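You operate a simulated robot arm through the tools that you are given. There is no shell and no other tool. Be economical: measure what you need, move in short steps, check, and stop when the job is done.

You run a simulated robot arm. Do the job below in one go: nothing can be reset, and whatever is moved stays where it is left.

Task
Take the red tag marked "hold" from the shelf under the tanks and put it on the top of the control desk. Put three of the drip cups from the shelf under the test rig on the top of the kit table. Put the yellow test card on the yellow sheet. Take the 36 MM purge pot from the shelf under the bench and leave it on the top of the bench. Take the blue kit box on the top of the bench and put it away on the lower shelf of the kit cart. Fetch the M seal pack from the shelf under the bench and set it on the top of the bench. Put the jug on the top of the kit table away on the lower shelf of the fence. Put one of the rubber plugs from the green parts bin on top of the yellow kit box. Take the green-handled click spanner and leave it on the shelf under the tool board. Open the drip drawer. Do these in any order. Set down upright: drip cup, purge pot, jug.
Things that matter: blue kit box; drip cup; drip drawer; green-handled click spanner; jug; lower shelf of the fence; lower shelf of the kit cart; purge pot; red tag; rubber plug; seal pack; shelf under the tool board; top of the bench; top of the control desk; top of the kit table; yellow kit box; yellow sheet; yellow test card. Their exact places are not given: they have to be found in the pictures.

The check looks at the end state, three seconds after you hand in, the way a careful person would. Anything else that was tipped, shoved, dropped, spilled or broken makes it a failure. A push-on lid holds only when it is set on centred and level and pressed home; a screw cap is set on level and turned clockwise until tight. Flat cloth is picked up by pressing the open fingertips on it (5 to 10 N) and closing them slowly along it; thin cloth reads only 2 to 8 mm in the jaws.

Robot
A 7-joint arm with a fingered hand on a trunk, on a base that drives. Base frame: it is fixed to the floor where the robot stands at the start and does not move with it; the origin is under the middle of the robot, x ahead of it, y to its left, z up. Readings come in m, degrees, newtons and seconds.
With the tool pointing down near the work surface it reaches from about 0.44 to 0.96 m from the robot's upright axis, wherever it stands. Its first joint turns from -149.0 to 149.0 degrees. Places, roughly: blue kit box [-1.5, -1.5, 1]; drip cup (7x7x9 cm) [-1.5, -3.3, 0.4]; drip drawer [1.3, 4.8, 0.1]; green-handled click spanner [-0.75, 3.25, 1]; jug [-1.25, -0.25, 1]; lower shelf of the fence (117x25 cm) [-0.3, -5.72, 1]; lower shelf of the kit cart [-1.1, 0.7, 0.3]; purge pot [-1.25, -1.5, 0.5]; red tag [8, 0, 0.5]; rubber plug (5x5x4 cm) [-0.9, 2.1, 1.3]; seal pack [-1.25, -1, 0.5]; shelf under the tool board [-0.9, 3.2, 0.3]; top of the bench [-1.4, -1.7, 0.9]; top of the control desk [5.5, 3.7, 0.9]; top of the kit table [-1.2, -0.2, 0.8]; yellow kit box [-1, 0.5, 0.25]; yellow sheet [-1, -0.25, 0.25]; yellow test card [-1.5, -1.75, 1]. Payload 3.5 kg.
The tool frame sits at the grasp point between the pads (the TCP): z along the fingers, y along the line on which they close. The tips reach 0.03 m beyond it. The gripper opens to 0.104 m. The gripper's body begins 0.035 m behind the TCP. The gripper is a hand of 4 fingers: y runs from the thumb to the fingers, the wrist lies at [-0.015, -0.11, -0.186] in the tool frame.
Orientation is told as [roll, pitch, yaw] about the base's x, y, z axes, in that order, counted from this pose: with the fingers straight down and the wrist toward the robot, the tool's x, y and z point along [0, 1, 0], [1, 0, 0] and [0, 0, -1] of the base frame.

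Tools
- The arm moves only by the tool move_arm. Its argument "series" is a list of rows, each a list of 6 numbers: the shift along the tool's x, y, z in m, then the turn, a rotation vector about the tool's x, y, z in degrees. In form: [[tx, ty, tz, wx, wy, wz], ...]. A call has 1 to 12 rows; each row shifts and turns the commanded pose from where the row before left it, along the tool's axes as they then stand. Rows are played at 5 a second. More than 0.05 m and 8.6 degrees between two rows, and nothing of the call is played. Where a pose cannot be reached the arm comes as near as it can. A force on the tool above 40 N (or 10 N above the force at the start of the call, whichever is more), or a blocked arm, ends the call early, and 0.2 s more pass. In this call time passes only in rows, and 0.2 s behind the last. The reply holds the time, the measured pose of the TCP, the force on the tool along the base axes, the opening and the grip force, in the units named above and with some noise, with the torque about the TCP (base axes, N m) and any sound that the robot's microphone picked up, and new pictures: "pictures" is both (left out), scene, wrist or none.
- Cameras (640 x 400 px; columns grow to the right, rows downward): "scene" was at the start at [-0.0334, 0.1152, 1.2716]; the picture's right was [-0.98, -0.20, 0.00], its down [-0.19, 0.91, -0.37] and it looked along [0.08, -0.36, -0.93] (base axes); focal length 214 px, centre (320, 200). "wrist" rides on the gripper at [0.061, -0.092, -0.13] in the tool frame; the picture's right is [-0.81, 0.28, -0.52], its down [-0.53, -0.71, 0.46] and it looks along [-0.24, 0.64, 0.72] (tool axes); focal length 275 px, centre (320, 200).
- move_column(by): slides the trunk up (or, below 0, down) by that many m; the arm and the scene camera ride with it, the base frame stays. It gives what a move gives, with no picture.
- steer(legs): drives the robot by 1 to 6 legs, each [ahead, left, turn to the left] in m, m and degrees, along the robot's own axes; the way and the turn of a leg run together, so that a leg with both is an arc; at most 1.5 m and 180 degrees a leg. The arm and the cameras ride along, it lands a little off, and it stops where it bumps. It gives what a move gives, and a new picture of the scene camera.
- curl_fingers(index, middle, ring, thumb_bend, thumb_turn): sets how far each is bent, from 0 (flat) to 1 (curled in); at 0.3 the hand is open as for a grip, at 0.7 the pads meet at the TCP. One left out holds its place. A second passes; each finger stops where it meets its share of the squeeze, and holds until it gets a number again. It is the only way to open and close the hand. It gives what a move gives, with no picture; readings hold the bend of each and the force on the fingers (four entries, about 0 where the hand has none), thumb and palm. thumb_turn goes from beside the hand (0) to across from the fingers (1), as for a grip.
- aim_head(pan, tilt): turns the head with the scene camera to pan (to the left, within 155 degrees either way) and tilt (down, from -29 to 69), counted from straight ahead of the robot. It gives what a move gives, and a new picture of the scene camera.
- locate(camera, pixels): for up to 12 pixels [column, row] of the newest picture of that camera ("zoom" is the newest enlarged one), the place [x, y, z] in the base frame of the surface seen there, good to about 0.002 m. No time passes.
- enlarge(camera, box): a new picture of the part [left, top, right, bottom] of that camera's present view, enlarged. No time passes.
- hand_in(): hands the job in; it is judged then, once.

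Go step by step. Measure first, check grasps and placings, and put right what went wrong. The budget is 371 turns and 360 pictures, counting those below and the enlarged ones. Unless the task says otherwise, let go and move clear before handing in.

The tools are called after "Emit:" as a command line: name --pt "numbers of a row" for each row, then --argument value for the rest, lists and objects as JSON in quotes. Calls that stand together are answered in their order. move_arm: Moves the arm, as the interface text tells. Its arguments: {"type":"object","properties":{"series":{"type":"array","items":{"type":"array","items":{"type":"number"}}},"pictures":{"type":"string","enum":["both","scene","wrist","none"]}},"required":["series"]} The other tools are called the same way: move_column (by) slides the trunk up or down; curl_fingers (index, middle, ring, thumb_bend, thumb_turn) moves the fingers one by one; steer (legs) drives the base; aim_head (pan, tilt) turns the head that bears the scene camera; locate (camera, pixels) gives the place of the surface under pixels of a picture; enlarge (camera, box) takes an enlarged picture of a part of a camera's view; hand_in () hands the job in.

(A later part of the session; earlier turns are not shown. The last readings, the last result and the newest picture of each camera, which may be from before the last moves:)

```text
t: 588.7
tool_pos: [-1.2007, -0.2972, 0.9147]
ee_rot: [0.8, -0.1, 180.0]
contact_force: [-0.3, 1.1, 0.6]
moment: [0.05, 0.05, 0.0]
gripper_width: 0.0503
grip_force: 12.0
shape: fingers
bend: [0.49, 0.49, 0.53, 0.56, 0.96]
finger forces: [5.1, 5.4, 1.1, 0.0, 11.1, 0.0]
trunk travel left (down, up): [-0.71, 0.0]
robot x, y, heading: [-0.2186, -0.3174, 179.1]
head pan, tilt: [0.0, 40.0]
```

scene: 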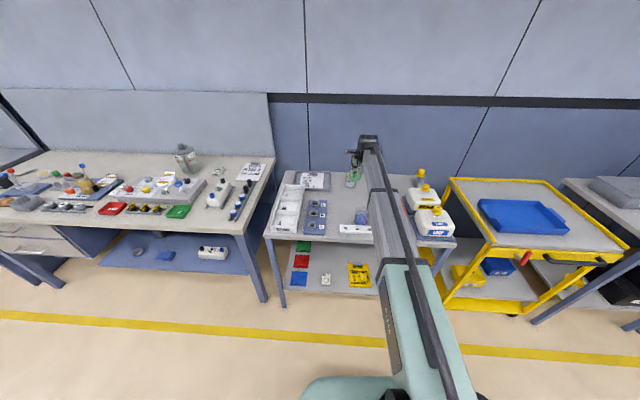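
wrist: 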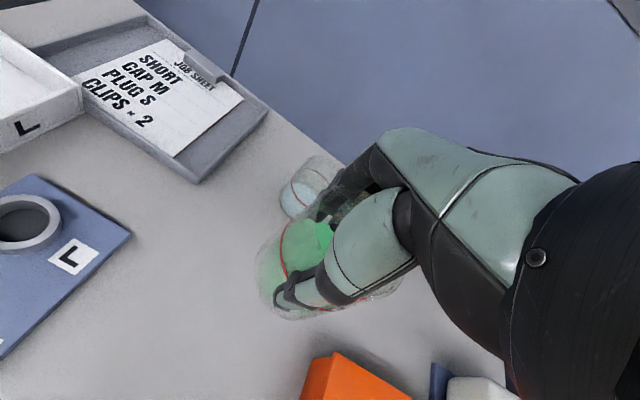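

Contact. Release in two stages, then lift clear and verify.

Emit:
curl_fingers --index 0.42 --middle 0.42 --ring 0.42 --thumb_bend 0.42

Emit:
curl_fingers --index 0.28 --middle 0.28 --ring 0.28 --thumb_bend 0.28

Emit:
move_arm --pt "0 0 -0.03 0 0 0" --pt "0 0 -0.04 0 0 0" --pt "0 0 -0.04 0 0 0" --pt "0 0 -0.04 0 0 0" --pictures "wrist"

```text
t: 589.7
tool_pos: [-1.2004, -0.297, 0.9149]
ee_rot: [0.8, -0.1, 179.8]
contact_force: [-0.3, 0.2, 0.4]
moment: [-0.03, 0.0, 0.01]
gripper_width: 0.0723
grip_force: 0.1
shape: fingers
bend: [0.42, 0.42, 0.42, 0.42, 0.97]
finger forces: [0.0, 0.1, 0.1, 0.0, 0.0, 0.0]
trunk travel left (down, up): [-0.71, 0.0]
robot x, y, heading: [-0.2168, -0.3198, 179.2]
head pan, tilt: [0.0, 40.0]
```

```text
t: 590.7
tool_pos: [-1.2008, -0.2978, 0.9152]
ee_rot: [0.9, 0.0, 180.0]
contact_force: [1.5, 0.3, -0.4]
moment: [0.01, -0.02, 0.0]
gripper_width: 0.1073
grip_force: 0.2
shape: fingers
bend: [0.28, 0.28, 0.28, 0.28, 0.97]
finger forces: [0.1, 0.0, 0.1, 0.0, 0.0, 0.1]
trunk travel left (down, up): [-0.71, 0.0]
robot x, y, heading: [-0.2179, -0.3202, 179.1]
head pan, tilt: [0.0, 40.0]
```

```text
t: 591.7
tool_pos: [-1.2023, -0.2956, 1.0653]
ee_rot: [0.9, 0.0, 179.9]
contact_force: [0.1, -0.3, -0.3]
moment: [-0.01, -0.03, -0.01]
gripper_width: 0.1075
grip_force: 0.1
shape: fingers
bend: [0.28, 0.28, 0.28, 0.28, 0.97]
finger forces: [0.0, 0.0, 0.0, 0.0, 0.0, 0.1]
trunk travel left (down, up): [-0.71, 0.0]
robot x, y, heading: [-0.2201, -0.3179, 179.2]
head pan, tilt: [0.0, 40.0]
```

wrist: 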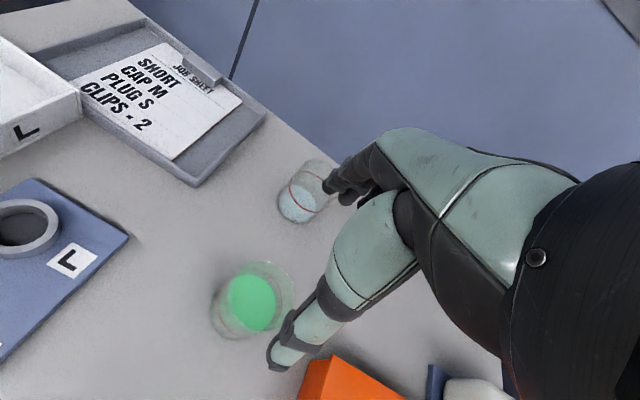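

All three cups stand upright on the kit table. Next the spanner: retract the arm and drive to the tool board.

Emit:
move_arm --pt "0 -0.04 0 0 0 0" --pt "0 -0.045 0 0 0 0" --pt "0 -0.045 0 0 0 0" --pt "0 -0.045 0 0 0 0" --pt "0 -0.045 0 0 0 0" --pt "0 -0.045 0 0 0 0" --pt "0 -0.045 0 0 0 0" --pictures "none"

Emit:
steer --legs '[[-0.4, 0, 0], [0, -1.3, 0], [0, -1.2, 0], [0, -1.05, 0]]'

```text
t: 593.3
tool_pos: [-0.8897, -0.2953, 1.061]
ee_rot: [0.8, 0.1, 179.8]
contact_force: [0.3, -0.8, 0.1]
moment: [-0.01, -0.01, -0.04]
gripper_width: 0.1074
grip_force: 0.1
shape: fingers
bend: [0.28, 0.28, 0.28, 0.28, 0.97]
finger forces: [0.0, 0.0, 0.1, 0.0, 0.1, 0.0]
trunk travel left (down, up): [-0.71, 0.0]
robot x, y, heading: [-0.2182, -0.3148, 179.1]
head pan, tilt: [0.0, 40.0]
```

```text
t: 608.5
tool_pos: [-0.4496, 2.2555, 1.0604]
ee_rot: [0.7, 0.0, 179.5]
contact_force: [0.5, -0.3, -0.4]
moment: [-0.02, -0.01, 0.03]
gripper_width: 0.1076
grip_force: 0.0
shape: fingers
bend: [0.28, 0.28, 0.28, 0.28, 0.97]
finger forces: [0.0, 0.1, 0.0, 0.0, 0.0, 0.0]
trunk travel left (down, up): [-0.71, 0.0]
robot x, y, heading: [0.2226, 2.2294, 178.8]
head pan, tilt: [0.0, 40.0]
stopped in leg 4: the robot was blocked; the commanded pose is now the measured one
```

scene: 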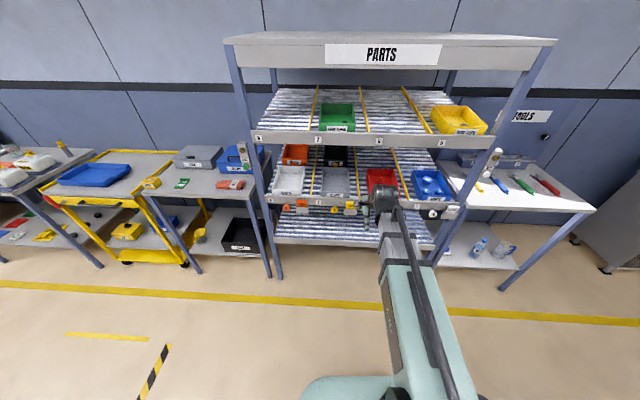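

Blocked by something on my right. Back off 5 cm and look to the right.

Emit:
steer --legs '[[0, 0.06, 0]]'

Emit:
aim_head --pan -90 --tilt 40

```text
t: 609.5
tool_pos: [-0.4513, 2.1928, 1.0605]
ee_rot: [0.7, 0.0, 179.6]
contact_force: [-0.4, -0.9, 0.1]
moment: [0.0, 0.0, 0.01]
gripper_width: 0.1076
grip_force: 0.1
shape: fingers
bend: [0.28, 0.28, 0.28, 0.28, 0.97]
finger forces: [0.0, 0.1, 0.0, 0.0, 0.0, 0.0]
trunk travel left (down, up): [-0.71, 0.0]
robot x, y, heading: [0.2248, 2.1655, 179.0]
head pan, tilt: [0.0, 40.0]
```

scene: 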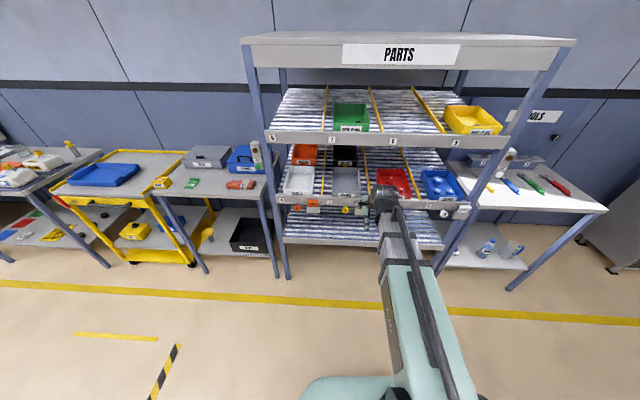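

```text
t: 611.1
tool_pos: [-0.4506, 2.1934, 1.0612]
ee_rot: [0.9, 0.0, 179.6]
contact_force: [-0.5, 0.7, 0.6]
moment: [0.01, -0.02, 0.05]
gripper_width: 0.1074
grip_force: 0.0
shape: fingers
bend: [0.28, 0.28, 0.28, 0.28, 0.97]
finger forces: [0.0, 0.0, 0.0, 0.1, 0.0, 0.0]
trunk travel left (down, up): [-0.71, 0.0]
robot x, y, heading: [0.2232, 2.1674, 178.7]
head pan, tilt: [-90.0, 40.0]
```

scene: 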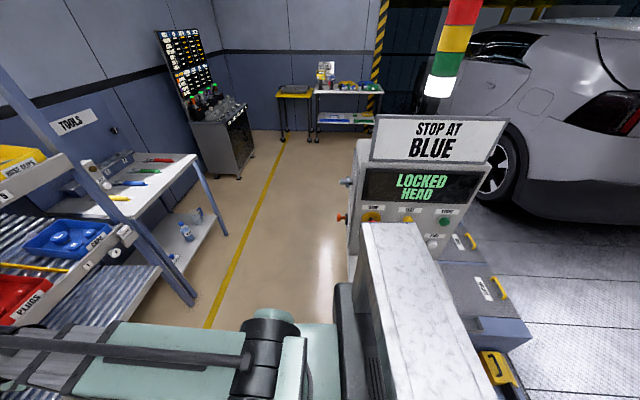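

Emit:
locate --camera "scene" --pixels '[[352, 170], [345, 240], [372, 130], [340, 218], [440, 260], [480, 350]]'

Emit:
move_arm --pt "0 -0.045 0 0 0 0" --pt "0 -0.045 0 0 0 0" --pt "0 -0.045 0 0 0 0" --pt "0 -0.045 0 0 0 0" --pictures "none"

```text
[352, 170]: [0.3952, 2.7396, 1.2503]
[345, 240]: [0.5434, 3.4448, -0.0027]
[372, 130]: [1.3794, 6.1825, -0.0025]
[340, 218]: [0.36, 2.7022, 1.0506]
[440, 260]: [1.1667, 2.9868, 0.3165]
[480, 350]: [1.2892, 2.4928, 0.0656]
```

```text
t: 612.1
tool_pos: [-0.3425, 2.1948, 1.0658]
ee_rot: [0.8, 0.0, 179.5]
contact_force: [0.4, 0.3, 0.2]
moment: [-0.03, 0.0, 0.02]
gripper_width: 0.1075
grip_force: 0.0
shape: fingers
bend: [0.28, 0.28, 0.28, 0.28, 0.97]
finger forces: [0.1, 0.1, 0.0, 0.0, 0.0, 0.0]
out of reach, approached as far as the arm can: row 3, 4
trunk travel left (down, up): [-0.71, 0.0]
robot x, y, heading: [0.224, 2.169, 178.8]
head pan, tilt: [-90.0, 40.0]
```

Kiosk face at x≈0.36. Pass it with the robot at x≈-0.05 and continue right.

Emit:
steer --legs '[[0.27, 0, 0.5], [0, -0.95, 0]]'

Emit:
aim_head --pan 0 --tilt 45

```text
t: 618.8
tool_pos: [-0.6059, 3.1762, 1.0644]
ee_rot: [0.8, 0.1, -179.6]
contact_force: [0.6, -0.2, 0.6]
moment: [-0.01, 0.0, 0.01]
gripper_width: 0.1071
grip_force: 0.1
shape: fingers
bend: [0.28, 0.28, 0.28, 0.28, 0.97]
finger forces: [0.0, 0.1, 0.0, 0.0, 0.0, 0.0]
trunk travel left (down, up): [-0.71, 0.0]
robot x, y, heading: [-0.0432, 3.1583, 179.9]
head pan, tilt: [-90.0, 40.0]
heard: click
```

scene: 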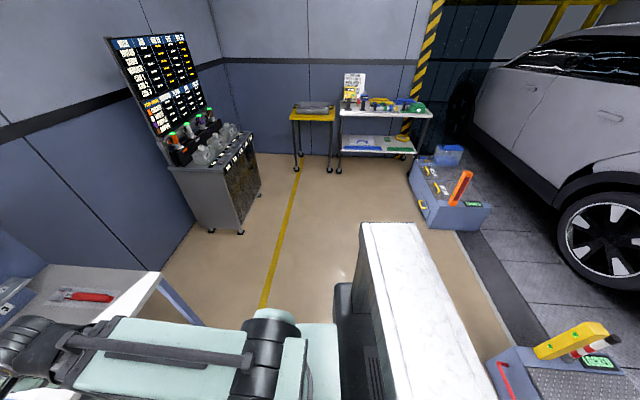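

```text
t: 620.4
tool_pos: [-0.6058, 3.1761, 1.0648]
ee_rot: [0.7, 0.1, -179.5]
contact_force: [0.2, -0.2, -0.6]
moment: [0.01, 0.0, -0.04]
gripper_width: 0.1074
grip_force: 0.0
shape: fingers
bend: [0.28, 0.28, 0.28, 0.28, 0.97]
finger forces: [0.0, 0.0, 0.0, 0.0, 0.1, 0.0]
trunk travel left (down, up): [-0.71, 0.0]
robot x, y, heading: [-0.0377, 3.1562, 179.7]
head pan, tilt: [0.0, 45.0]
```

scene: 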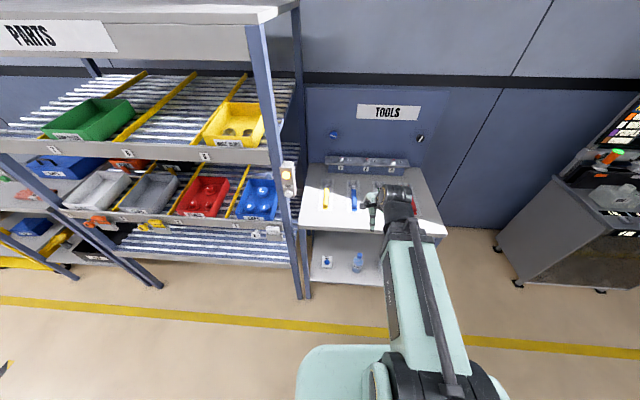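

A click was heard near the rack post; zoom there and on the tool table.

Emit:
enlarge --camera "scene" --box '[250, 140, 450, 290]'

Emit:
locate --camera "zoom" --pixels '[[125, 120], [330, 180], [330, 150], [400, 170], [240, 150], [160, 280], [600, 290], [260, 380], [530, 160], [350, 370]]'

```text
2.67 times, centred on (350, 215) of scene
```

zoom: 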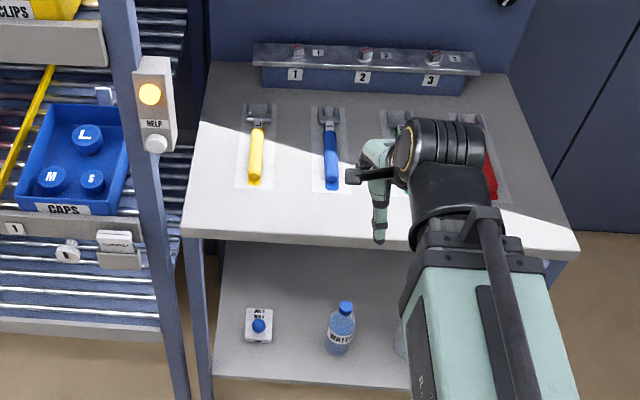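

```text
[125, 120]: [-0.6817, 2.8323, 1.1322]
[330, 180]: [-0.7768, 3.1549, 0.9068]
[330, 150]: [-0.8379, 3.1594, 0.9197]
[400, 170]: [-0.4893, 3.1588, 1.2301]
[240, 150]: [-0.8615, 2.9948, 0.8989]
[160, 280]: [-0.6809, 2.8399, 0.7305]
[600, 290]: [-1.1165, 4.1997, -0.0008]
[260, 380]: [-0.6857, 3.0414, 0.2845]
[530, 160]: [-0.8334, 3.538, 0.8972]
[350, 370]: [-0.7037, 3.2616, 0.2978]
```

The post has a HELP lamp, now lit orange — I likely brushed its button while passing. Measure the button to press it off again.

Emit:
locate --camera "zoom" --pixels '[[155, 143], [150, 94], [156, 130], [165, 100], [155, 150]]'

Emit:
enlarge --camera "scene" --box '[320, 150, 440, 230]'

```text
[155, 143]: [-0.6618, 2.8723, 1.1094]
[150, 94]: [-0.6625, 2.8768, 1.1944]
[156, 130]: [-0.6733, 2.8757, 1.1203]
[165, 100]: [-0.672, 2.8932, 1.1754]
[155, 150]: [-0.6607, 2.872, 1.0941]
```

```text
5.00 times, centred on (380, 190) of scene
```

zoom: 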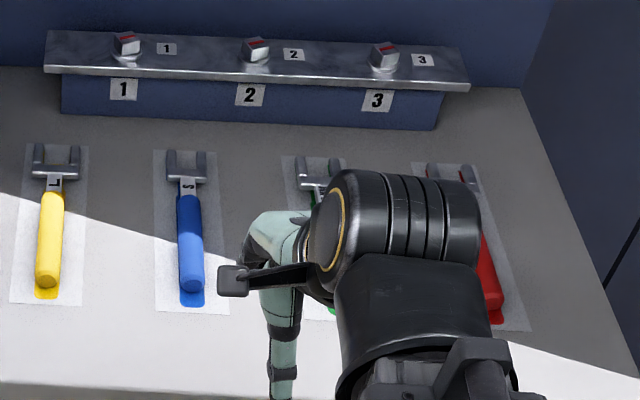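

I'll re-press it: sweep left at the same height in small steps until a click, then withdraw.

Emit:
move_arm --pt "0.04 0 0 0 0 0" --pt "0.04 0 0 0 0 0" --pt "0.04 0 0 0 0 0" --pt "0.04 0 0 0 0 0" --pt "0.04 0 0 0 0 0" --pictures "none"

Emit:
move_arm --pt "0.03 0 0 0 0 0" --pt "0.02 0 0 0 0 0" --pictures "none"

Emit:
move_arm --pt "0.02 0 0 0 0 0" --pictures "none"

```text
t: 621.6
tool_pos: [-0.602, 2.9756, 1.0651]
ee_rot: [0.6, 0.2, -179.5]
contact_force: [0.1, 0.1, -0.1]
moment: [0.06, -0.02, 0.02]
gripper_width: 0.1075
grip_force: 0.0
shape: fingers
bend: [0.28, 0.28, 0.28, 0.28, 0.97]
finger forces: [0.1, 0.0, 0.0, 0.0, 0.1, 0.0]
trunk travel left (down, up): [-0.71, 0.0]
robot x, y, heading: [-0.0409, 3.1597, 179.6]
head pan, tilt: [0.0, 45.0]
```

```text
t: 622.2
tool_pos: [-0.6024, 2.9243, 1.0687]
ee_rot: [0.7, 0.0, -179.5]
contact_force: [-0.2, -0.1, 0.2]
moment: [0.0, -0.02, -0.01]
gripper_width: 0.1074
grip_force: 0.1
shape: fingers
bend: [0.28, 0.28, 0.28, 0.28, 0.97]
finger forces: [0.0, 0.0, 0.0, 0.0, 0.0, 0.1]
trunk travel left (down, up): [-0.71, 0.0]
robot x, y, heading: [-0.043, 3.1609, 179.9]
head pan, tilt: [0.0, 45.0]
```

```text
t: 622.6
tool_pos: [-0.605, 2.9031, 1.0676]
ee_rot: [0.8, 0.0, -179.4]
contact_force: [-0.4, -1.0, -0.8]
moment: [0.02, 0.0, 0.01]
gripper_width: 0.1074
grip_force: 0.0
shape: fingers
bend: [0.28, 0.28, 0.28, 0.28, 0.97]
finger forces: [0.0, 0.0, 0.1, 0.0, 0.0, 0.0]
trunk travel left (down, up): [-0.71, 0.0]
robot x, y, heading: [-0.0418, 3.1596, 180.0]
head pan, tilt: [0.0, 45.0]
```

Emit:
move_arm --pt "0.03 0 0 0 0 0" --pictures "none"

Emit:
move_arm --pt "0 0.006 0 0 0 0" --pictures "none"

Emit:
move_arm --pt "0 0.006 0 0 0 0" --pictures "wrist"

```text
t: 623.0
tool_pos: [-0.6015, 2.8769, 1.0705]
ee_rot: [0.7, 0.1, -179.7]
contact_force: [6.5, 15.3, -1.1]
moment: [-0.5, 0.04, -0.96]
gripper_width: 0.1076
grip_force: 11.6
shape: fingers
bend: [0.28, 0.28, 0.28, 0.28, 0.97]
finger forces: [0.0, 23.1, 0.0, 0.1, 0.0, 0.1]
trunk travel left (down, up): [-0.71, 0.0]
robot x, y, heading: [-0.0391, 3.1594, 180.0]
head pan, tilt: [0.0, 45.0]
```

```text
t: 623.4
tool_pos: [-0.6053, 2.876, 1.0691]
ee_rot: [0.9, -0.1, -179.5]
contact_force: [21.4, 20.3, 5.0]
moment: [-0.5, 0.88, -1.46]
gripper_width: 0.1076
grip_force: 20.3
shape: fingers
bend: [0.28, 0.34, 0.28, 0.28, 0.97]
finger forces: [0.0, 40.8, 0.1, 0.1, 0.0, 0.1]
trunk travel left (down, up): [-0.71, 0.0]
robot x, y, heading: [-0.0371, 3.1617, 179.6]
head pan, tilt: [0.0, 45.0]
```

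```text
t: 623.8
tool_pos: [-0.6099, 2.8758, 1.0701]
ee_rot: [0.9, -0.1, -179.4]
contact_force: [31.6, 10.4, 6.7]
moment: [-0.12, 1.07, -0.93]
gripper_width: 0.1074
grip_force: 17.5
shape: fingers
bend: [0.28, 0.43, 0.28, 0.28, 0.97]
finger forces: [0.0, 35.1, 0.0, 0.1, 0.0, 0.0]
trunk travel left (down, up): [-0.71, 0.0]
robot x, y, heading: [-0.0443, 3.1589, 179.9]
head pan, tilt: [0.0, 45.0]
heard: click
```

wrist: 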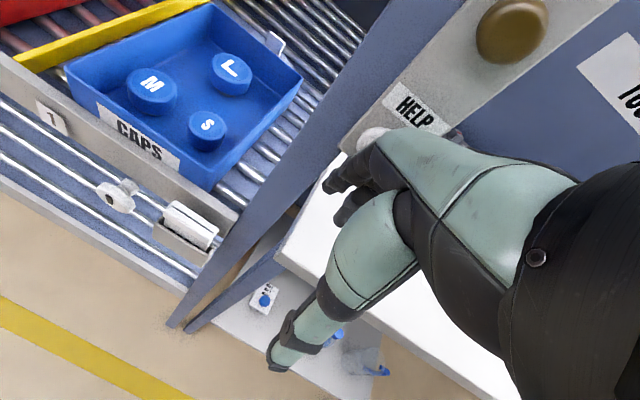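

Click — the lamp is dark again. Withdraw backward then right, without touching it.

Emit:
move_arm --pt "0 -0.025 0 0 0 0" --pt "-0.03 0 0 0 0 0" --pt "-0.04 0 0 0 0 0" --pt "-0.04 0 0 0 0 0" --pt "-0.04 0 0 0 0 0" --pictures "wrist"

```text
t: 625.0
tool_pos: [-0.5906, 3.0294, 1.0653]
ee_rot: [0.7, 0.1, -179.5]
contact_force: [0.8, -0.9, 0.3]
moment: [-0.02, 0.0, 0.0]
gripper_width: 0.1076
grip_force: 0.0
shape: fingers
bend: [0.28, 0.28, 0.28, 0.28, 0.97]
finger forces: [0.0, 0.0, 0.0, 0.0, 0.0, 0.0]
trunk travel left (down, up): [-0.71, 0.0]
robot x, y, heading: [-0.0362, 3.1597, 179.7]
head pan, tilt: [0.0, 45.0]
```

wrist: 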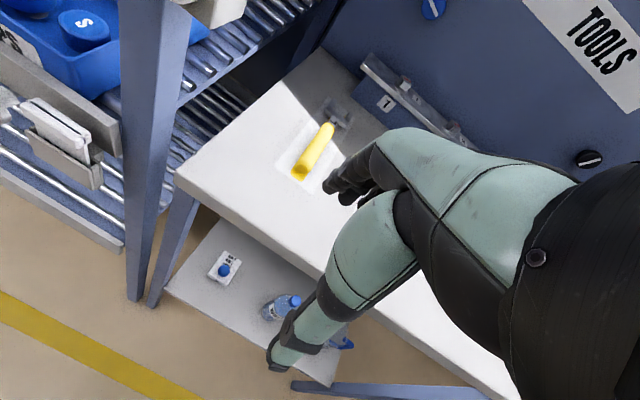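

No further click. Now rotate the hand 90° for the spanner and shift right.

Emit:
move_arm --pt "0 0 0 0 0 -8.5" --pt "0 0 0 0 0 -8.5" --pt "0 0 0 0 0 -8.5" --pt "0 0 0 0 0 -8.5" --pt "0 0 0 0 0 -8.5" --pt "0 0 0 0 0 -8.5" --pt "0 0 0 0 0 -8.5" --pt "0 0 0 0 0 -8.5" --pt "0 0 0 0 0 -8.5" --pt "0 0 0 0 0 -8.5" --pt "0 0 0 0 0 -5" --pictures "none"

Emit:
steer --legs '[[0.0, -0.28, 0]]'

Emit:
move_arm --pt "-0.04 0 0 0 0 0" --pt "-0.04 0 0 0 0 0" --pt "-0.03 0 0 0 0 0" --pictures "wrist"

```text
t: 627.4
tool_pos: [-0.5899, 3.0249, 1.0678]
ee_rot: [0.0, -0.8, -89.3]
contact_force: [-0.7, -0.8, -0.2]
moment: [-0.02, -0.01, -0.02]
gripper_width: 0.1077
grip_force: 0.1
shape: fingers
bend: [0.28, 0.28, 0.28, 0.28, 0.97]
finger forces: [0.0, 0.0, 0.0, 0.1, 0.0, 0.1]
trunk travel left (down, up): [-0.71, 0.0]
robot x, y, heading: [-0.0405, 3.1563, 179.9]
head pan, tilt: [0.0, 45.0]
```

```text
t: 629.3
tool_pos: [-0.59, 3.3042, 1.0677]
ee_rot: [0.0, -0.7, -89.4]
contact_force: [0.7, 0.0, -0.4]
moment: [-0.02, 0.01, 0.01]
gripper_width: 0.1075
grip_force: 0.0
shape: fingers
bend: [0.28, 0.28, 0.28, 0.28, 0.97]
finger forces: [0.0, 0.1, 0.0, 0.1, 0.0, 0.0]
trunk travel left (down, up): [-0.71, 0.0]
robot x, y, heading: [-0.0396, 3.4353, 179.9]
head pan, tilt: [0.0, 45.0]
```

scene: 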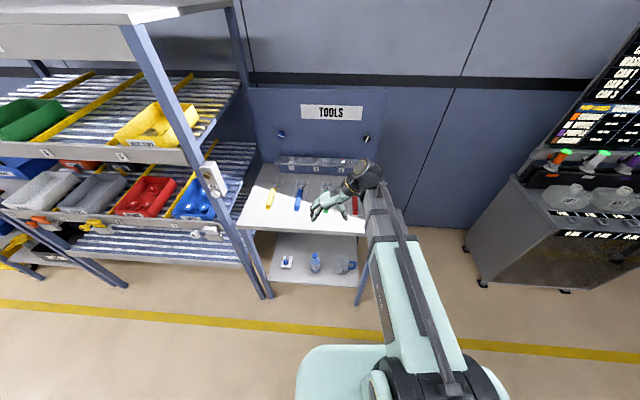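

```text
t: 630.1
tool_pos: [-0.6996, 3.3028, 1.0639]
ee_rot: [0.1, -0.7, -89.4]
contact_force: [0.9, -0.2, -0.7]
moment: [0.02, 0.01, 0.0]
gripper_width: 0.1074
grip_force: 0.1
shape: fingers
bend: [0.28, 0.28, 0.28, 0.28, 0.97]
finger forces: [0.1, 0.0, 0.0, 0.1, 0.0, 0.1]
trunk travel left (down, up): [-0.71, 0.0]
robot x, y, heading: [-0.0415, 3.434, 179.9]
head pan, tilt: [0.0, 45.0]
```

wrist: 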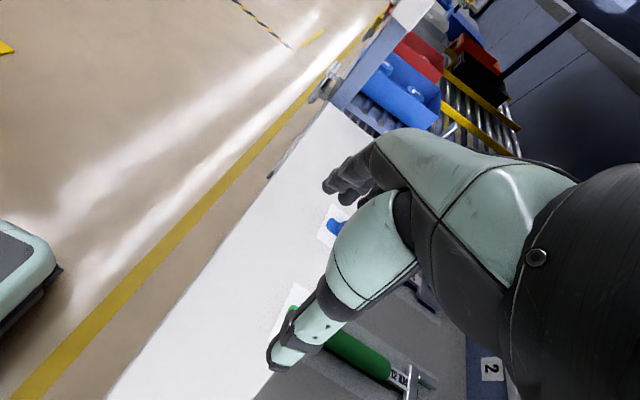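

Emit:
locate --camera "wrist" --pixels '[[355, 350], [385, 370], [340, 340], [293, 313], [410, 385], [370, 350], [350, 358], [290, 345], [200, 300]]'

```text
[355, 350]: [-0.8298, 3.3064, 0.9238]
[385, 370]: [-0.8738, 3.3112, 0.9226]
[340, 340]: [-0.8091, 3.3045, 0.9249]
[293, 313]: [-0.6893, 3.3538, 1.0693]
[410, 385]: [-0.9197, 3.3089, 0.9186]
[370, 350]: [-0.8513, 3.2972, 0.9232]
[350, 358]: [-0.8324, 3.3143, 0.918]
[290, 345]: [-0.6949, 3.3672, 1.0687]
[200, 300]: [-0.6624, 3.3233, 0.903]
```

Handle at y≈3.306, x -0.75..-0.875, top z 0.924. Pre-close to ~55 mm, position over it at x≈-0.835 and descend.

Emit:
curl_fingers --index 0.48 --middle 0.48 --ring 0.48 --thumb_bend 0.48

Emit:
move_arm --pt "-0.045 -0.002 0 0 0 0" --pt "-0.045 0 0 0 0 0" --pt "-0.045 0 0 0 0 0" --pt "0 0 0.045 0 0 0" --pt "0 0 0.045 0 0 0" --pictures "wrist"

Emit:
locate --camera "wrist" --pixels '[[320, 280], [300, 270], [280, 260], [340, 290], [260, 250]]'

```text
t: 631.1
tool_pos: [-0.6978, 3.303, 1.0647]
ee_rot: [0.2, -0.8, -89.5]
contact_force: [0.4, 0.4, 0.0]
moment: [0.02, -0.01, 0.03]
gripper_width: 0.0581
grip_force: 0.1
shape: fingers
bend: [0.48, 0.48, 0.48, 0.48, 0.97]
finger forces: [0.0, 0.0, 0.0, 0.0, 0.0, 0.0]
trunk travel left (down, up): [-0.71, 0.0]
robot x, y, heading: [-0.0379, 3.4364, 179.9]
head pan, tilt: [0.0, 45.0]
```

```text
t: 632.3
tool_pos: [-0.8343, 3.3023, 0.9749]
ee_rot: [0.2, -0.9, -89.4]
contact_force: [-0.9, 0.6, 0.2]
moment: [0.01, -0.01, -0.02]
gripper_width: 0.0577
grip_force: 0.1
shape: fingers
bend: [0.48, 0.48, 0.48, 0.48, 0.97]
finger forces: [0.1, 0.0, 0.0, 0.0, 0.0, 0.0]
trunk travel left (down, up): [-0.71, 0.0]
robot x, y, heading: [-0.0359, 3.4335, 179.9]
head pan, tilt: [0.0, 45.0]
```

wrist: 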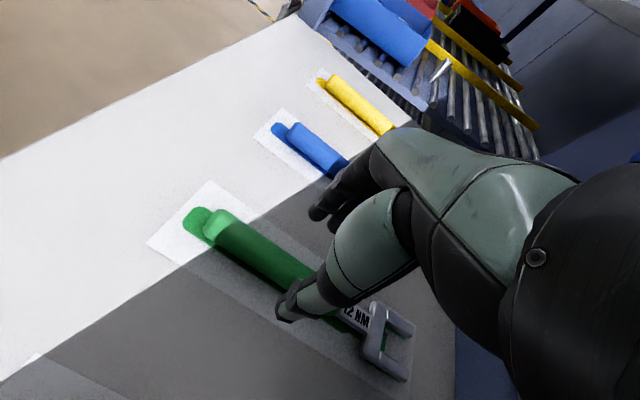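

```text
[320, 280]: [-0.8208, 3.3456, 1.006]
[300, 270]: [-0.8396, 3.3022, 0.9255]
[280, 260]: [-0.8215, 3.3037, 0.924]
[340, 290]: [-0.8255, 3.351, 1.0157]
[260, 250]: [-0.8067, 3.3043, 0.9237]
```

Emit:
move_arm --pt "0 0 0.02 0 0 0" --pt "0 0 0.016 0 0 0" --pictures "none"

Emit:
curl_fingers --index 0.62 --middle 0.62 --ring 0.62 --thumb_bend 0.64

```text
t: 632.9
tool_pos: [-0.8343, 3.3027, 0.941]
ee_rot: [0.0, -0.9, -89.4]
contact_force: [-0.5, -0.2, 0.5]
moment: [-0.01, -0.03, 0.01]
gripper_width: 0.0577
grip_force: 0.1
shape: fingers
bend: [0.48, 0.48, 0.48, 0.48, 0.97]
finger forces: [0.1, 0.0, 0.0, 0.0, 0.0, 0.1]
trunk travel left (down, up): [-0.71, 0.0]
robot x, y, heading: [-0.0399, 3.4342, 180.0]
head pan, tilt: [0.0, 45.0]
```

```text
t: 633.9
tool_pos: [-0.8335, 3.3031, 0.9408]
ee_rot: [0.1, -0.9, -89.6]
contact_force: [-0.5, 0.0, 0.0]
moment: [0.01, -0.01, 0.0]
gripper_width: 0.0207
grip_force: 0.5
shape: fingers
bend: [0.61, 0.62, 0.62, 0.63, 0.97]
finger forces: [0.6, 0.1, 0.0, 0.1, 0.5, 0.1]
trunk travel left (down, up): [-0.71, 0.0]
robot x, y, heading: [-0.0398, 3.4384, 179.7]
head pan, tilt: [0.0, 45.0]
```

Contact at ~21 mm. Tighten and lift.

Emit:
curl_fingers --index 0.7 --middle 0.7 --ring 0.7 --thumb_bend 0.8

Emit:
move_arm --pt "0 0 -0.02 0 0 0" --pt "0 0 -0.04 0 0 0" --pt "0 0 -0.04 0 0 0" --pt "0 0 -0.03 0 0 0" --pictures "wrist"

```text
t: 634.9
tool_pos: [-0.8332, 3.3038, 0.9411]
ee_rot: [0.1, -0.8, -89.5]
contact_force: [-0.8, -0.4, 0.7]
moment: [0.0, 0.03, -0.02]
gripper_width: 0.0173
grip_force: 14.7
shape: fingers
bend: [0.6, 0.66, 0.7, 0.71, 0.95]
finger forces: [9.8, 4.4, 0.0, 0.0, 14.1, 0.0]
trunk travel left (down, up): [-0.71, 0.0]
robot x, y, heading: [-0.042, 3.4365, 179.9]
head pan, tilt: [0.0, 45.0]
```

```text
t: 635.9
tool_pos: [-0.8337, 3.3041, 1.0709]
ee_rot: [0.2, -0.7, -89.5]
contact_force: [-0.2, -0.6, 0.0]
moment: [-0.03, 0.02, -0.01]
gripper_width: 0.0001
grip_force: 0.1
shape: fingers
bend: [0.65, 0.7, 0.7, 0.78, 0.97]
finger forces: [0.0, 0.0, 0.0, 0.0, 0.1, 0.0]
trunk travel left (down, up): [-0.71, 0.0]
robot x, y, heading: [-0.0412, 3.4337, 180.0]
head pan, tilt: [0.0, 45.0]
```

wrist: 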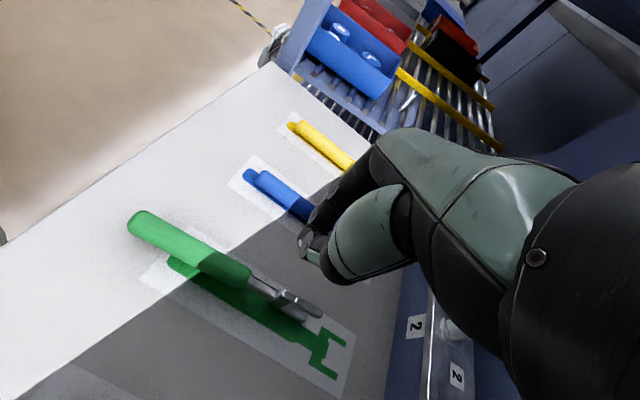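

It slipped out and lies off its mark. Re-measure and grip deeper.

Emit:
locate --camera "wrist" --pixels '[[140, 220], [190, 245], [245, 275], [180, 235], [200, 255], [300, 305], [215, 268], [100, 250]]'

```text
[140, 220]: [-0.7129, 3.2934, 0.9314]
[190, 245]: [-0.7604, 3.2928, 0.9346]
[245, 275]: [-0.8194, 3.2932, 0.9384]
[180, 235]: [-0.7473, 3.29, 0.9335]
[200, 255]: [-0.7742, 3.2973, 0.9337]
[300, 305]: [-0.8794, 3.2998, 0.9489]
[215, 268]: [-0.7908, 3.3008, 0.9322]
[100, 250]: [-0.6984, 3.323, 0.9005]
```

Handle: y 3.293, x -0.71..-0.82, top 0.934. Regrip lower at x≈-0.785.

Emit:
curl_fingers --index 0.48 --middle 0.48 --ring 0.48 --thumb_bend 0.48

Emit:
move_arm --pt "0.045 0.01 0 0 0 0" --pt "0 0 0.045 0 0 0" --pt "0 0 0.045 0 0 0" --pt "0 0 0.045 0 0 0" --pictures "none"

Emit:
curl_fingers --index 0.62 --middle 0.62 --ring 0.62 --thumb_bend 0.64

```text
t: 636.9
tool_pos: [-0.8342, 3.3038, 1.0716]
ee_rot: [0.1, -0.8, -89.5]
contact_force: [-0.1, -0.1, 0.4]
moment: [0.0, 0.01, 0.02]
gripper_width: 0.0567
grip_force: 0.0
shape: fingers
bend: [0.48, 0.48, 0.48, 0.48, 0.97]
finger forces: [0.0, 0.1, 0.0, 0.1, 0.1, 0.0]
trunk travel left (down, up): [-0.71, 0.0]
robot x, y, heading: [-0.039, 3.4394, 180.1]
head pan, tilt: [0.0, 45.0]
```

```text
t: 638.0
tool_pos: [-0.7893, 3.2857, 0.9531]
ee_rot: [-0.3, -1.8, -89.5]
contact_force: [1.7, 1.4, 25.0]
moment: [-0.82, 0.1, 0.08]
gripper_width: 0.0563
grip_force: 12.8
shape: fingers
bend: [0.49, 0.47, 0.48, 0.48, 0.97]
finger forces: [2.4, 23.3, 0.1, 0.1, 0.0, 0.1]
trunk travel left (down, up): [-0.71, 0.0]
robot x, y, heading: [-0.0406, 3.4337, 179.7]
head pan, tilt: [0.0, 45.0]
stopped in row 4: the force on the tool passed its limit at 64 N (the readings are from after the stop); the commanded pose is now the measured one
```

```text
t: 639.0
tool_pos: [-0.789, 3.2849, 0.9516]
ee_rot: [-0.3, -1.6, -89.6]
contact_force: [-1.0, -6.6, 29.1]
moment: [-1.33, -0.24, -0.13]
gripper_width: 0.035
grip_force: 15.8
shape: fingers
bend: [0.5, 0.62, 0.62, 0.64, 0.97]
finger forces: [31.7, 0.0, 0.0, 0.0, 0.0, 0.0]
trunk travel left (down, up): [-0.71, 0.0]
robot x, y, heading: [-0.042, 3.4354, 180.0]
head pan, tilt: [0.0, 45.0]
```

Fingers landed on something. Reopen, rise 4 cm, look.

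Emit:
curl_fingers --index 0.46 --middle 0.46 --ring 0.46 --thumb_bend 0.46

Emit:
move_arm --pt "0 0 -0.04 0 0 0" --pictures "wrist"

Emit:
locate --camera "wrist" --pixels '[[250, 255], [270, 270], [230, 245], [285, 310], [315, 215], [320, 225], [220, 240], [300, 285]]'

```text
t: 640.0
tool_pos: [-0.7882, 3.2865, 0.9515]
ee_rot: [-0.3, -1.7, -89.5]
contact_force: [-2.4, 7.4, 31.6]
moment: [-0.84, 0.47, -0.22]
gripper_width: 0.0655
grip_force: 16.1
shape: fingers
bend: [0.44, 0.51, 0.49, 0.46, 0.97]
finger forces: [5.8, 12.3, 13.7, 0.0, 0.0, 0.0]
trunk travel left (down, up): [-0.71, 0.0]
robot x, y, heading: [-0.0378, 3.4344, 180.0]
head pan, tilt: [0.0, 45.0]
```

```text
t: 640.4
tool_pos: [-0.79, 3.2877, 0.9888]
ee_rot: [-0.1, -1.4, -89.5]
contact_force: [-0.2, 0.4, 0.4]
moment: [0.01, 0.0, 0.03]
gripper_width: 0.0624
grip_force: 0.0
shape: fingers
bend: [0.46, 0.46, 0.46, 0.46, 0.97]
finger forces: [0.0, 0.1, 0.0, 0.0, 0.0, 0.0]
trunk travel left (down, up): [-0.71, 0.0]
robot x, y, heading: [-0.0384, 3.436, 179.8]
head pan, tilt: [0.0, 45.0]
```

wrist: 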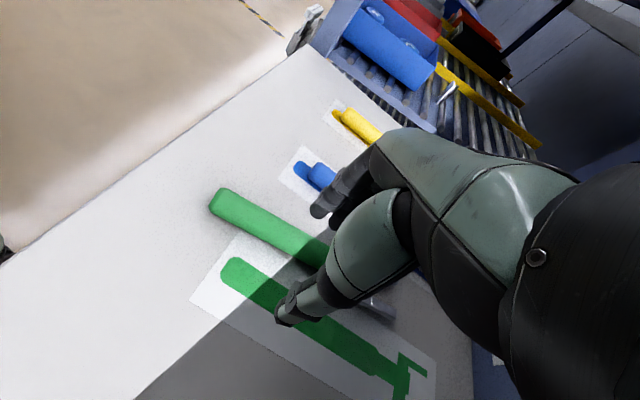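

```text
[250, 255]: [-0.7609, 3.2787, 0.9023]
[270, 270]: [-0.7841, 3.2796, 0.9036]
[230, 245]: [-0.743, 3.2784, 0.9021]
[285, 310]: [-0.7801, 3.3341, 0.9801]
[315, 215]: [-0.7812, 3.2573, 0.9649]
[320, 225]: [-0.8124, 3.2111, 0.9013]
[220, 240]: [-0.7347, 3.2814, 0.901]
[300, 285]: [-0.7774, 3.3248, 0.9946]
```

Emit:
locate --camera "wrist" --pixels '[[220, 200], [260, 225], [300, 246], [320, 258], [380, 305], [255, 235], [265, 218]]'

```text
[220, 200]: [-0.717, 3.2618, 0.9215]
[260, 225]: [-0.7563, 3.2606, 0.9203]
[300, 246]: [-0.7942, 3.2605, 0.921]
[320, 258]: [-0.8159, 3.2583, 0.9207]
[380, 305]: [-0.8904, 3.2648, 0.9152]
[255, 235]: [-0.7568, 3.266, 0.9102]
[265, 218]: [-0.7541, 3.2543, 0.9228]
```

Handle now flat at y≈3.259, top 0.922. Shift and descend to z≈0.934, then close.

Emit:
move_arm --pt "0 0.028 0 0 0 0" --pt "0 0 0.03 0 0 0" --pt "0 0 0.02 0 0 0" --pt "0 0 0.005 0 0 0" --pictures "none"

Emit:
curl_fingers --index 0.6 --middle 0.6 --ring 0.6 --thumb_bend 0.62

Emit:
curl_fingers --index 0.68 --middle 0.68 --ring 0.68 --thumb_bend 0.78

```text
t: 641.4
tool_pos: [-0.7895, 3.2583, 0.9355]
ee_rot: [-0.2, -1.4, -89.5]
contact_force: [0.0, -0.1, 0.2]
moment: [-0.02, -0.02, 0.03]
gripper_width: 0.0624
grip_force: 0.1
shape: fingers
bend: [0.46, 0.46, 0.46, 0.46, 0.97]
finger forces: [0.1, 0.1, 0.0, 0.1, 0.0, 0.0]
trunk travel left (down, up): [-0.71, 0.0]
robot x, y, heading: [-0.0381, 3.4359, 180.1]
head pan, tilt: [0.0, 45.0]
```

```text
t: 642.4
tool_pos: [-0.7886, 3.2583, 0.9357]
ee_rot: [-0.2, -1.6, -89.5]
contact_force: [0.7, -0.7, -0.3]
moment: [-0.03, 0.01, -0.02]
gripper_width: 0.0244
grip_force: 0.4
shape: fingers
bend: [0.6, 0.6, 0.6, 0.62, 0.97]
finger forces: [0.2, 0.0, 0.0, 0.0, 0.1, 0.0]
trunk travel left (down, up): [-0.71, 0.0]
robot x, y, heading: [-0.0377, 3.4345, 179.6]
head pan, tilt: [0.0, 45.0]
```

```text
t: 643.4
tool_pos: [-0.7896, 3.2575, 0.9365]
ee_rot: [-0.1, -1.5, -89.5]
contact_force: [0.5, -0.3, 0.5]
moment: [-0.02, 0.02, 0.01]
gripper_width: 0.0172
grip_force: 12.1
shape: fingers
bend: [0.6, 0.65, 0.67, 0.7, 0.95]
finger forces: [8.0, 3.4, 0.5, 0.0, 12.1, 0.1]
trunk travel left (down, up): [-0.71, 0.0]
robot x, y, heading: [-0.0421, 3.4319, 179.9]
head pan, tilt: [0.0, 45.0]
```

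Emit:
move_arm --pt "0 0 -0.01 0 0 0" --pt "0 0 -0.02 0 0 0" --pt "0 0 -0.03 0 0 0" --pt "0 0 -0.04 0 0 0" --pictures "wrist"

```text
t: 644.4
tool_pos: [-0.7886, 3.2605, 1.0339]
ee_rot: [-0.1, -1.4, -89.5]
contact_force: [0.3, 0.1, -1.1]
moment: [0.0, 0.01, 0.02]
gripper_width: 0.0174
grip_force: 12.2
shape: fingers
bend: [0.6, 0.65, 0.67, 0.7, 0.95]
finger forces: [8.0, 3.3, 0.5, 0.0, 11.8, 0.0]
trunk travel left (down, up): [-0.71, 0.0]
robot x, y, heading: [-0.0398, 3.4346, 180.2]
head pan, tilt: [0.0, 45.0]
```

wrist: 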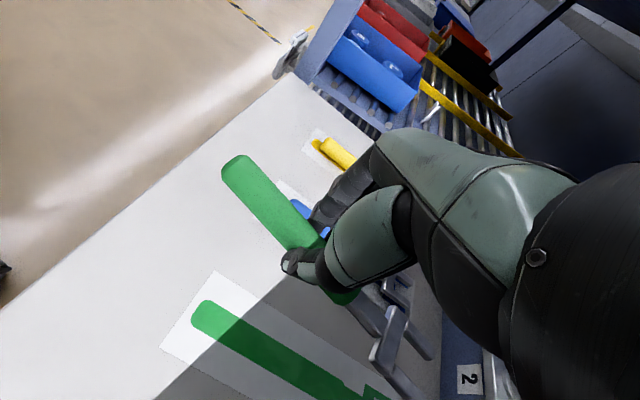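

Spanner held. Back out, lower the trunk and view the lower shelf.

Emit:
steer --legs '[[-0.33, 0, 0]]'

Emit:
move_column --by -0.4

Emit:
move_column --by -0.17

Emit:
aim_head --pan 5 --tilt 30

Emit:
enlarge --camera "scene" --box '[220, 160, 420, 300]'

```text
t: 646.6
tool_pos: [-0.4499, 3.2628, 1.0345]
ee_rot: [-0.3, -1.5, -89.7]
contact_force: [0.1, 0.1, -2.6]
moment: [0.0, 0.01, 0.0]
gripper_width: 0.0175
grip_force: 11.8
shape: fingers
bend: [0.6, 0.65, 0.67, 0.7, 0.95]
finger forces: [8.1, 3.4, 0.4, 0.0, 11.8, 0.0]
trunk travel left (down, up): [-0.71, 0.0]
robot x, y, heading: [0.2971, 3.4351, 179.6]
head pan, tilt: [0.0, 45.0]
```

scene: 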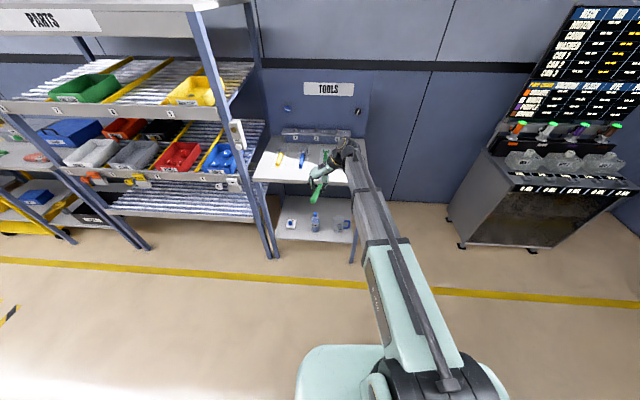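

```text
t: 650.4
tool_pos: [-0.4499, 3.2633, 0.6335]
ee_rot: [-0.1, -1.6, -89.6]
contact_force: [-0.8, -1.2, -1.0]
moment: [-0.01, -0.05, -0.03]
gripper_width: 0.0176
grip_force: 11.6
shape: fingers
bend: [0.6, 0.65, 0.67, 0.7, 0.95]
finger forces: [8.1, 3.4, 0.4, 0.1, 11.8, 0.0]
trunk travel left (down, up): [-0.31, 0.4]
robot x, y, heading: [0.2992, 3.4347, 179.8]
head pan, tilt: [0.0, 45.0]
```

```text
t: 652.3
tool_pos: [-0.4506, 3.2631, 0.4642]
ee_rot: [-0.2, -1.5, -89.7]
contact_force: [0.4, -0.3, -1.4]
moment: [0.01, 0.01, 0.0]
gripper_width: 0.0173
grip_force: 11.3
shape: fingers
bend: [0.6, 0.65, 0.67, 0.7, 0.95]
finger forces: [8.0, 3.2, 0.5, 0.2, 11.7, 0.0]
trunk travel left (down, up): [-0.14, 0.57]
robot x, y, heading: [0.3011, 3.4329, 179.6]
head pan, tilt: [0.0, 45.0]
```

```text
t: 653.1
tool_pos: [-0.4514, 3.2622, 0.4636]
ee_rot: [-0.1, -1.6, -89.6]
contact_force: [0.0, -0.6, -1.0]
moment: [-0.02, -0.04, 0.04]
gripper_width: 0.0175
grip_force: 11.6
shape: fingers
bend: [0.6, 0.65, 0.67, 0.7, 0.95]
finger forces: [8.1, 3.2, 0.5, 0.0, 11.8, 0.1]
trunk travel left (down, up): [-0.14, 0.57]
robot x, y, heading: [0.2977, 3.4349, 179.4]
head pan, tilt: [5.0, 30.0]
```

scene: 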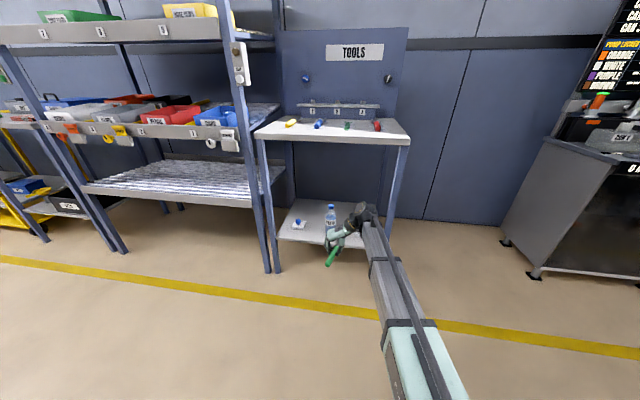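

```text
2.86 times, centred on (320, 230) of scene
```

zoom: 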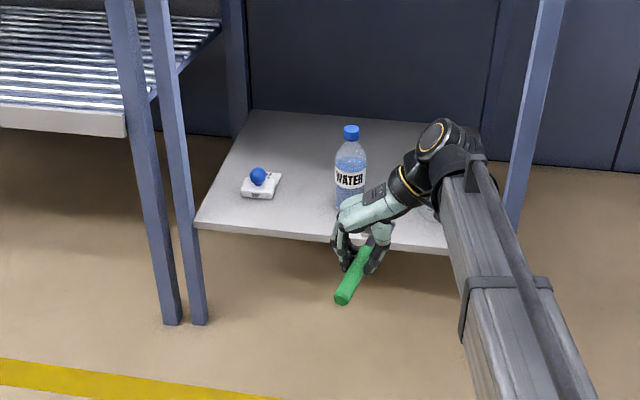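

Emit:
locate --camera "zoom" --pixels '[[200, 225], [440, 250], [245, 115], [350, 195], [337, 180], [366, 180], [280, 180], [245, 195], [345, 300], [300, 160], [350, 133], [415, 240]]'

```text
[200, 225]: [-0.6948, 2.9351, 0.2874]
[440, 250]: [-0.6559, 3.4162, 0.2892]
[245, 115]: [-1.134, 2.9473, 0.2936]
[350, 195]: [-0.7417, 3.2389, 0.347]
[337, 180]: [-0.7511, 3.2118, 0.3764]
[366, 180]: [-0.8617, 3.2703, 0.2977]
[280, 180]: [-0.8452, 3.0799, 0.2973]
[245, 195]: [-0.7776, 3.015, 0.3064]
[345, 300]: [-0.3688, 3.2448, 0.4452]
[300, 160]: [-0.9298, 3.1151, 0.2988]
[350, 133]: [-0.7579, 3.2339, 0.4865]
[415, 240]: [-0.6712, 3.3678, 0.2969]
```

Shelf z 0.298; bottle at (-0.77,3.24), block at y 3.01-3.08. I'll lay the spanner behind them at x≈-0.95, y≈3.10. Rotate the hand back 90°, raise a bit and approach.

Emit:
move_arm --pt "0 0 0 0 0 8.5" --pt "0 0 0 0 0 8.5" --pt "0 0 0 0 0 8.5" --pt "0 0 0 0 0 8.5" --pt "0 0 0 0 0 8.5" --pt "0 0 0 0 0 8.5" --pt "0 0 0 0 0 8.5" --pt "0 0 0 0 0 8.5" --pt "0 0 0 0 0 8.5" --pt "0 0 0 0 0 8.5" --pt "0 0 0 0 0 5" --pictures "none"

Emit:
move_column --by 0.12

Emit:
steer --legs '[[0.1, 0, 0], [0.1, 0.17, 0], [0.25, 0, 0]]'

Emit:
move_arm --pt "0 0 0 0 0 0" --pictures "wrist"

```text
t: 655.5
tool_pos: [-0.4507, 3.262, 0.4654]
ee_rot: [1.5, -0.1, -179.7]
contact_force: [0.0, 0.4, -2.1]
moment: [-0.02, -0.02, 0.03]
gripper_width: 0.0173
grip_force: 11.3
shape: fingers
bend: [0.6, 0.65, 0.67, 0.71, 0.95]
finger forces: [8.0, 3.2, 0.4, 0.0, 11.7, 0.1]
trunk travel left (down, up): [-0.14, 0.57]
robot x, y, heading: [0.2995, 3.4341, 179.6]
head pan, tilt: [5.0, 30.0]
```

```text
t: 657.0
tool_pos: [-0.4498, 3.2623, 0.5846]
ee_rot: [1.5, -0.1, -179.7]
contact_force: [-0.3, -0.5, -2.2]
moment: [0.01, 0.0, -0.03]
gripper_width: 0.0172
grip_force: 11.4
shape: fingers
bend: [0.6, 0.65, 0.67, 0.71, 0.95]
finger forces: [8.0, 3.2, 0.4, 0.1, 11.7, 0.1]
trunk travel left (down, up): [-0.26, 0.45]
robot x, y, heading: [0.2975, 3.4365, 179.4]
head pan, tilt: [5.0, 30.0]
```

```text
t: 660.8
tool_pos: [-0.8998, 3.0935, 0.585]
ee_rot: [1.5, -0.1, -179.8]
contact_force: [0.6, 0.3, -1.9]
moment: [-0.02, -0.04, -0.01]
gripper_width: 0.0172
grip_force: 12.0
shape: fingers
bend: [0.6, 0.65, 0.67, 0.71, 0.95]
finger forces: [8.0, 3.3, 0.5, 0.0, 11.6, 0.1]
trunk travel left (down, up): [-0.26, 0.45]
robot x, y, heading: [-0.1505, 3.2658, 179.4]
head pan, tilt: [5.0, 30.0]
```

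scene: 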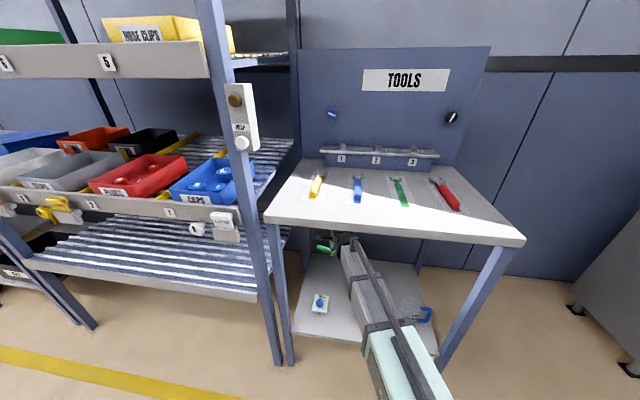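

```text
t: 661.1
tool_pos: [-0.8997, 3.0949, 0.5845]
ee_rot: [1.5, -0.1, -179.9]
contact_force: [0.4, -0.3, -1.6]
moment: [0.02, -0.01, -0.03]
gripper_width: 0.0172
grip_force: 11.7
shape: fingers
bend: [0.6, 0.65, 0.67, 0.71, 0.95]
finger forces: [8.0, 3.3, 0.4, 0.0, 11.7, 0.1]
trunk travel left (down, up): [-0.26, 0.45]
robot x, y, heading: [-0.1481, 3.2659, 179.4]
head pan, tilt: [5.0, 30.0]
```

wrist: 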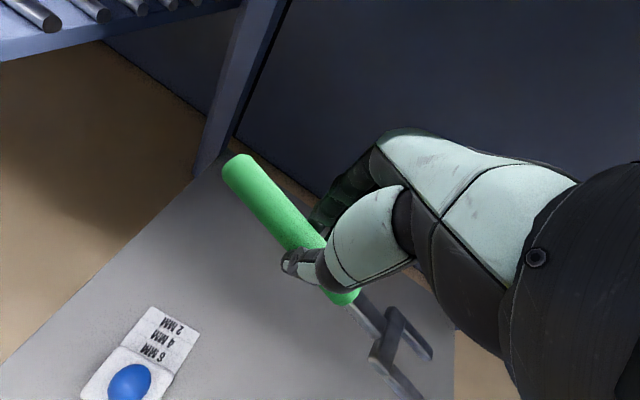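

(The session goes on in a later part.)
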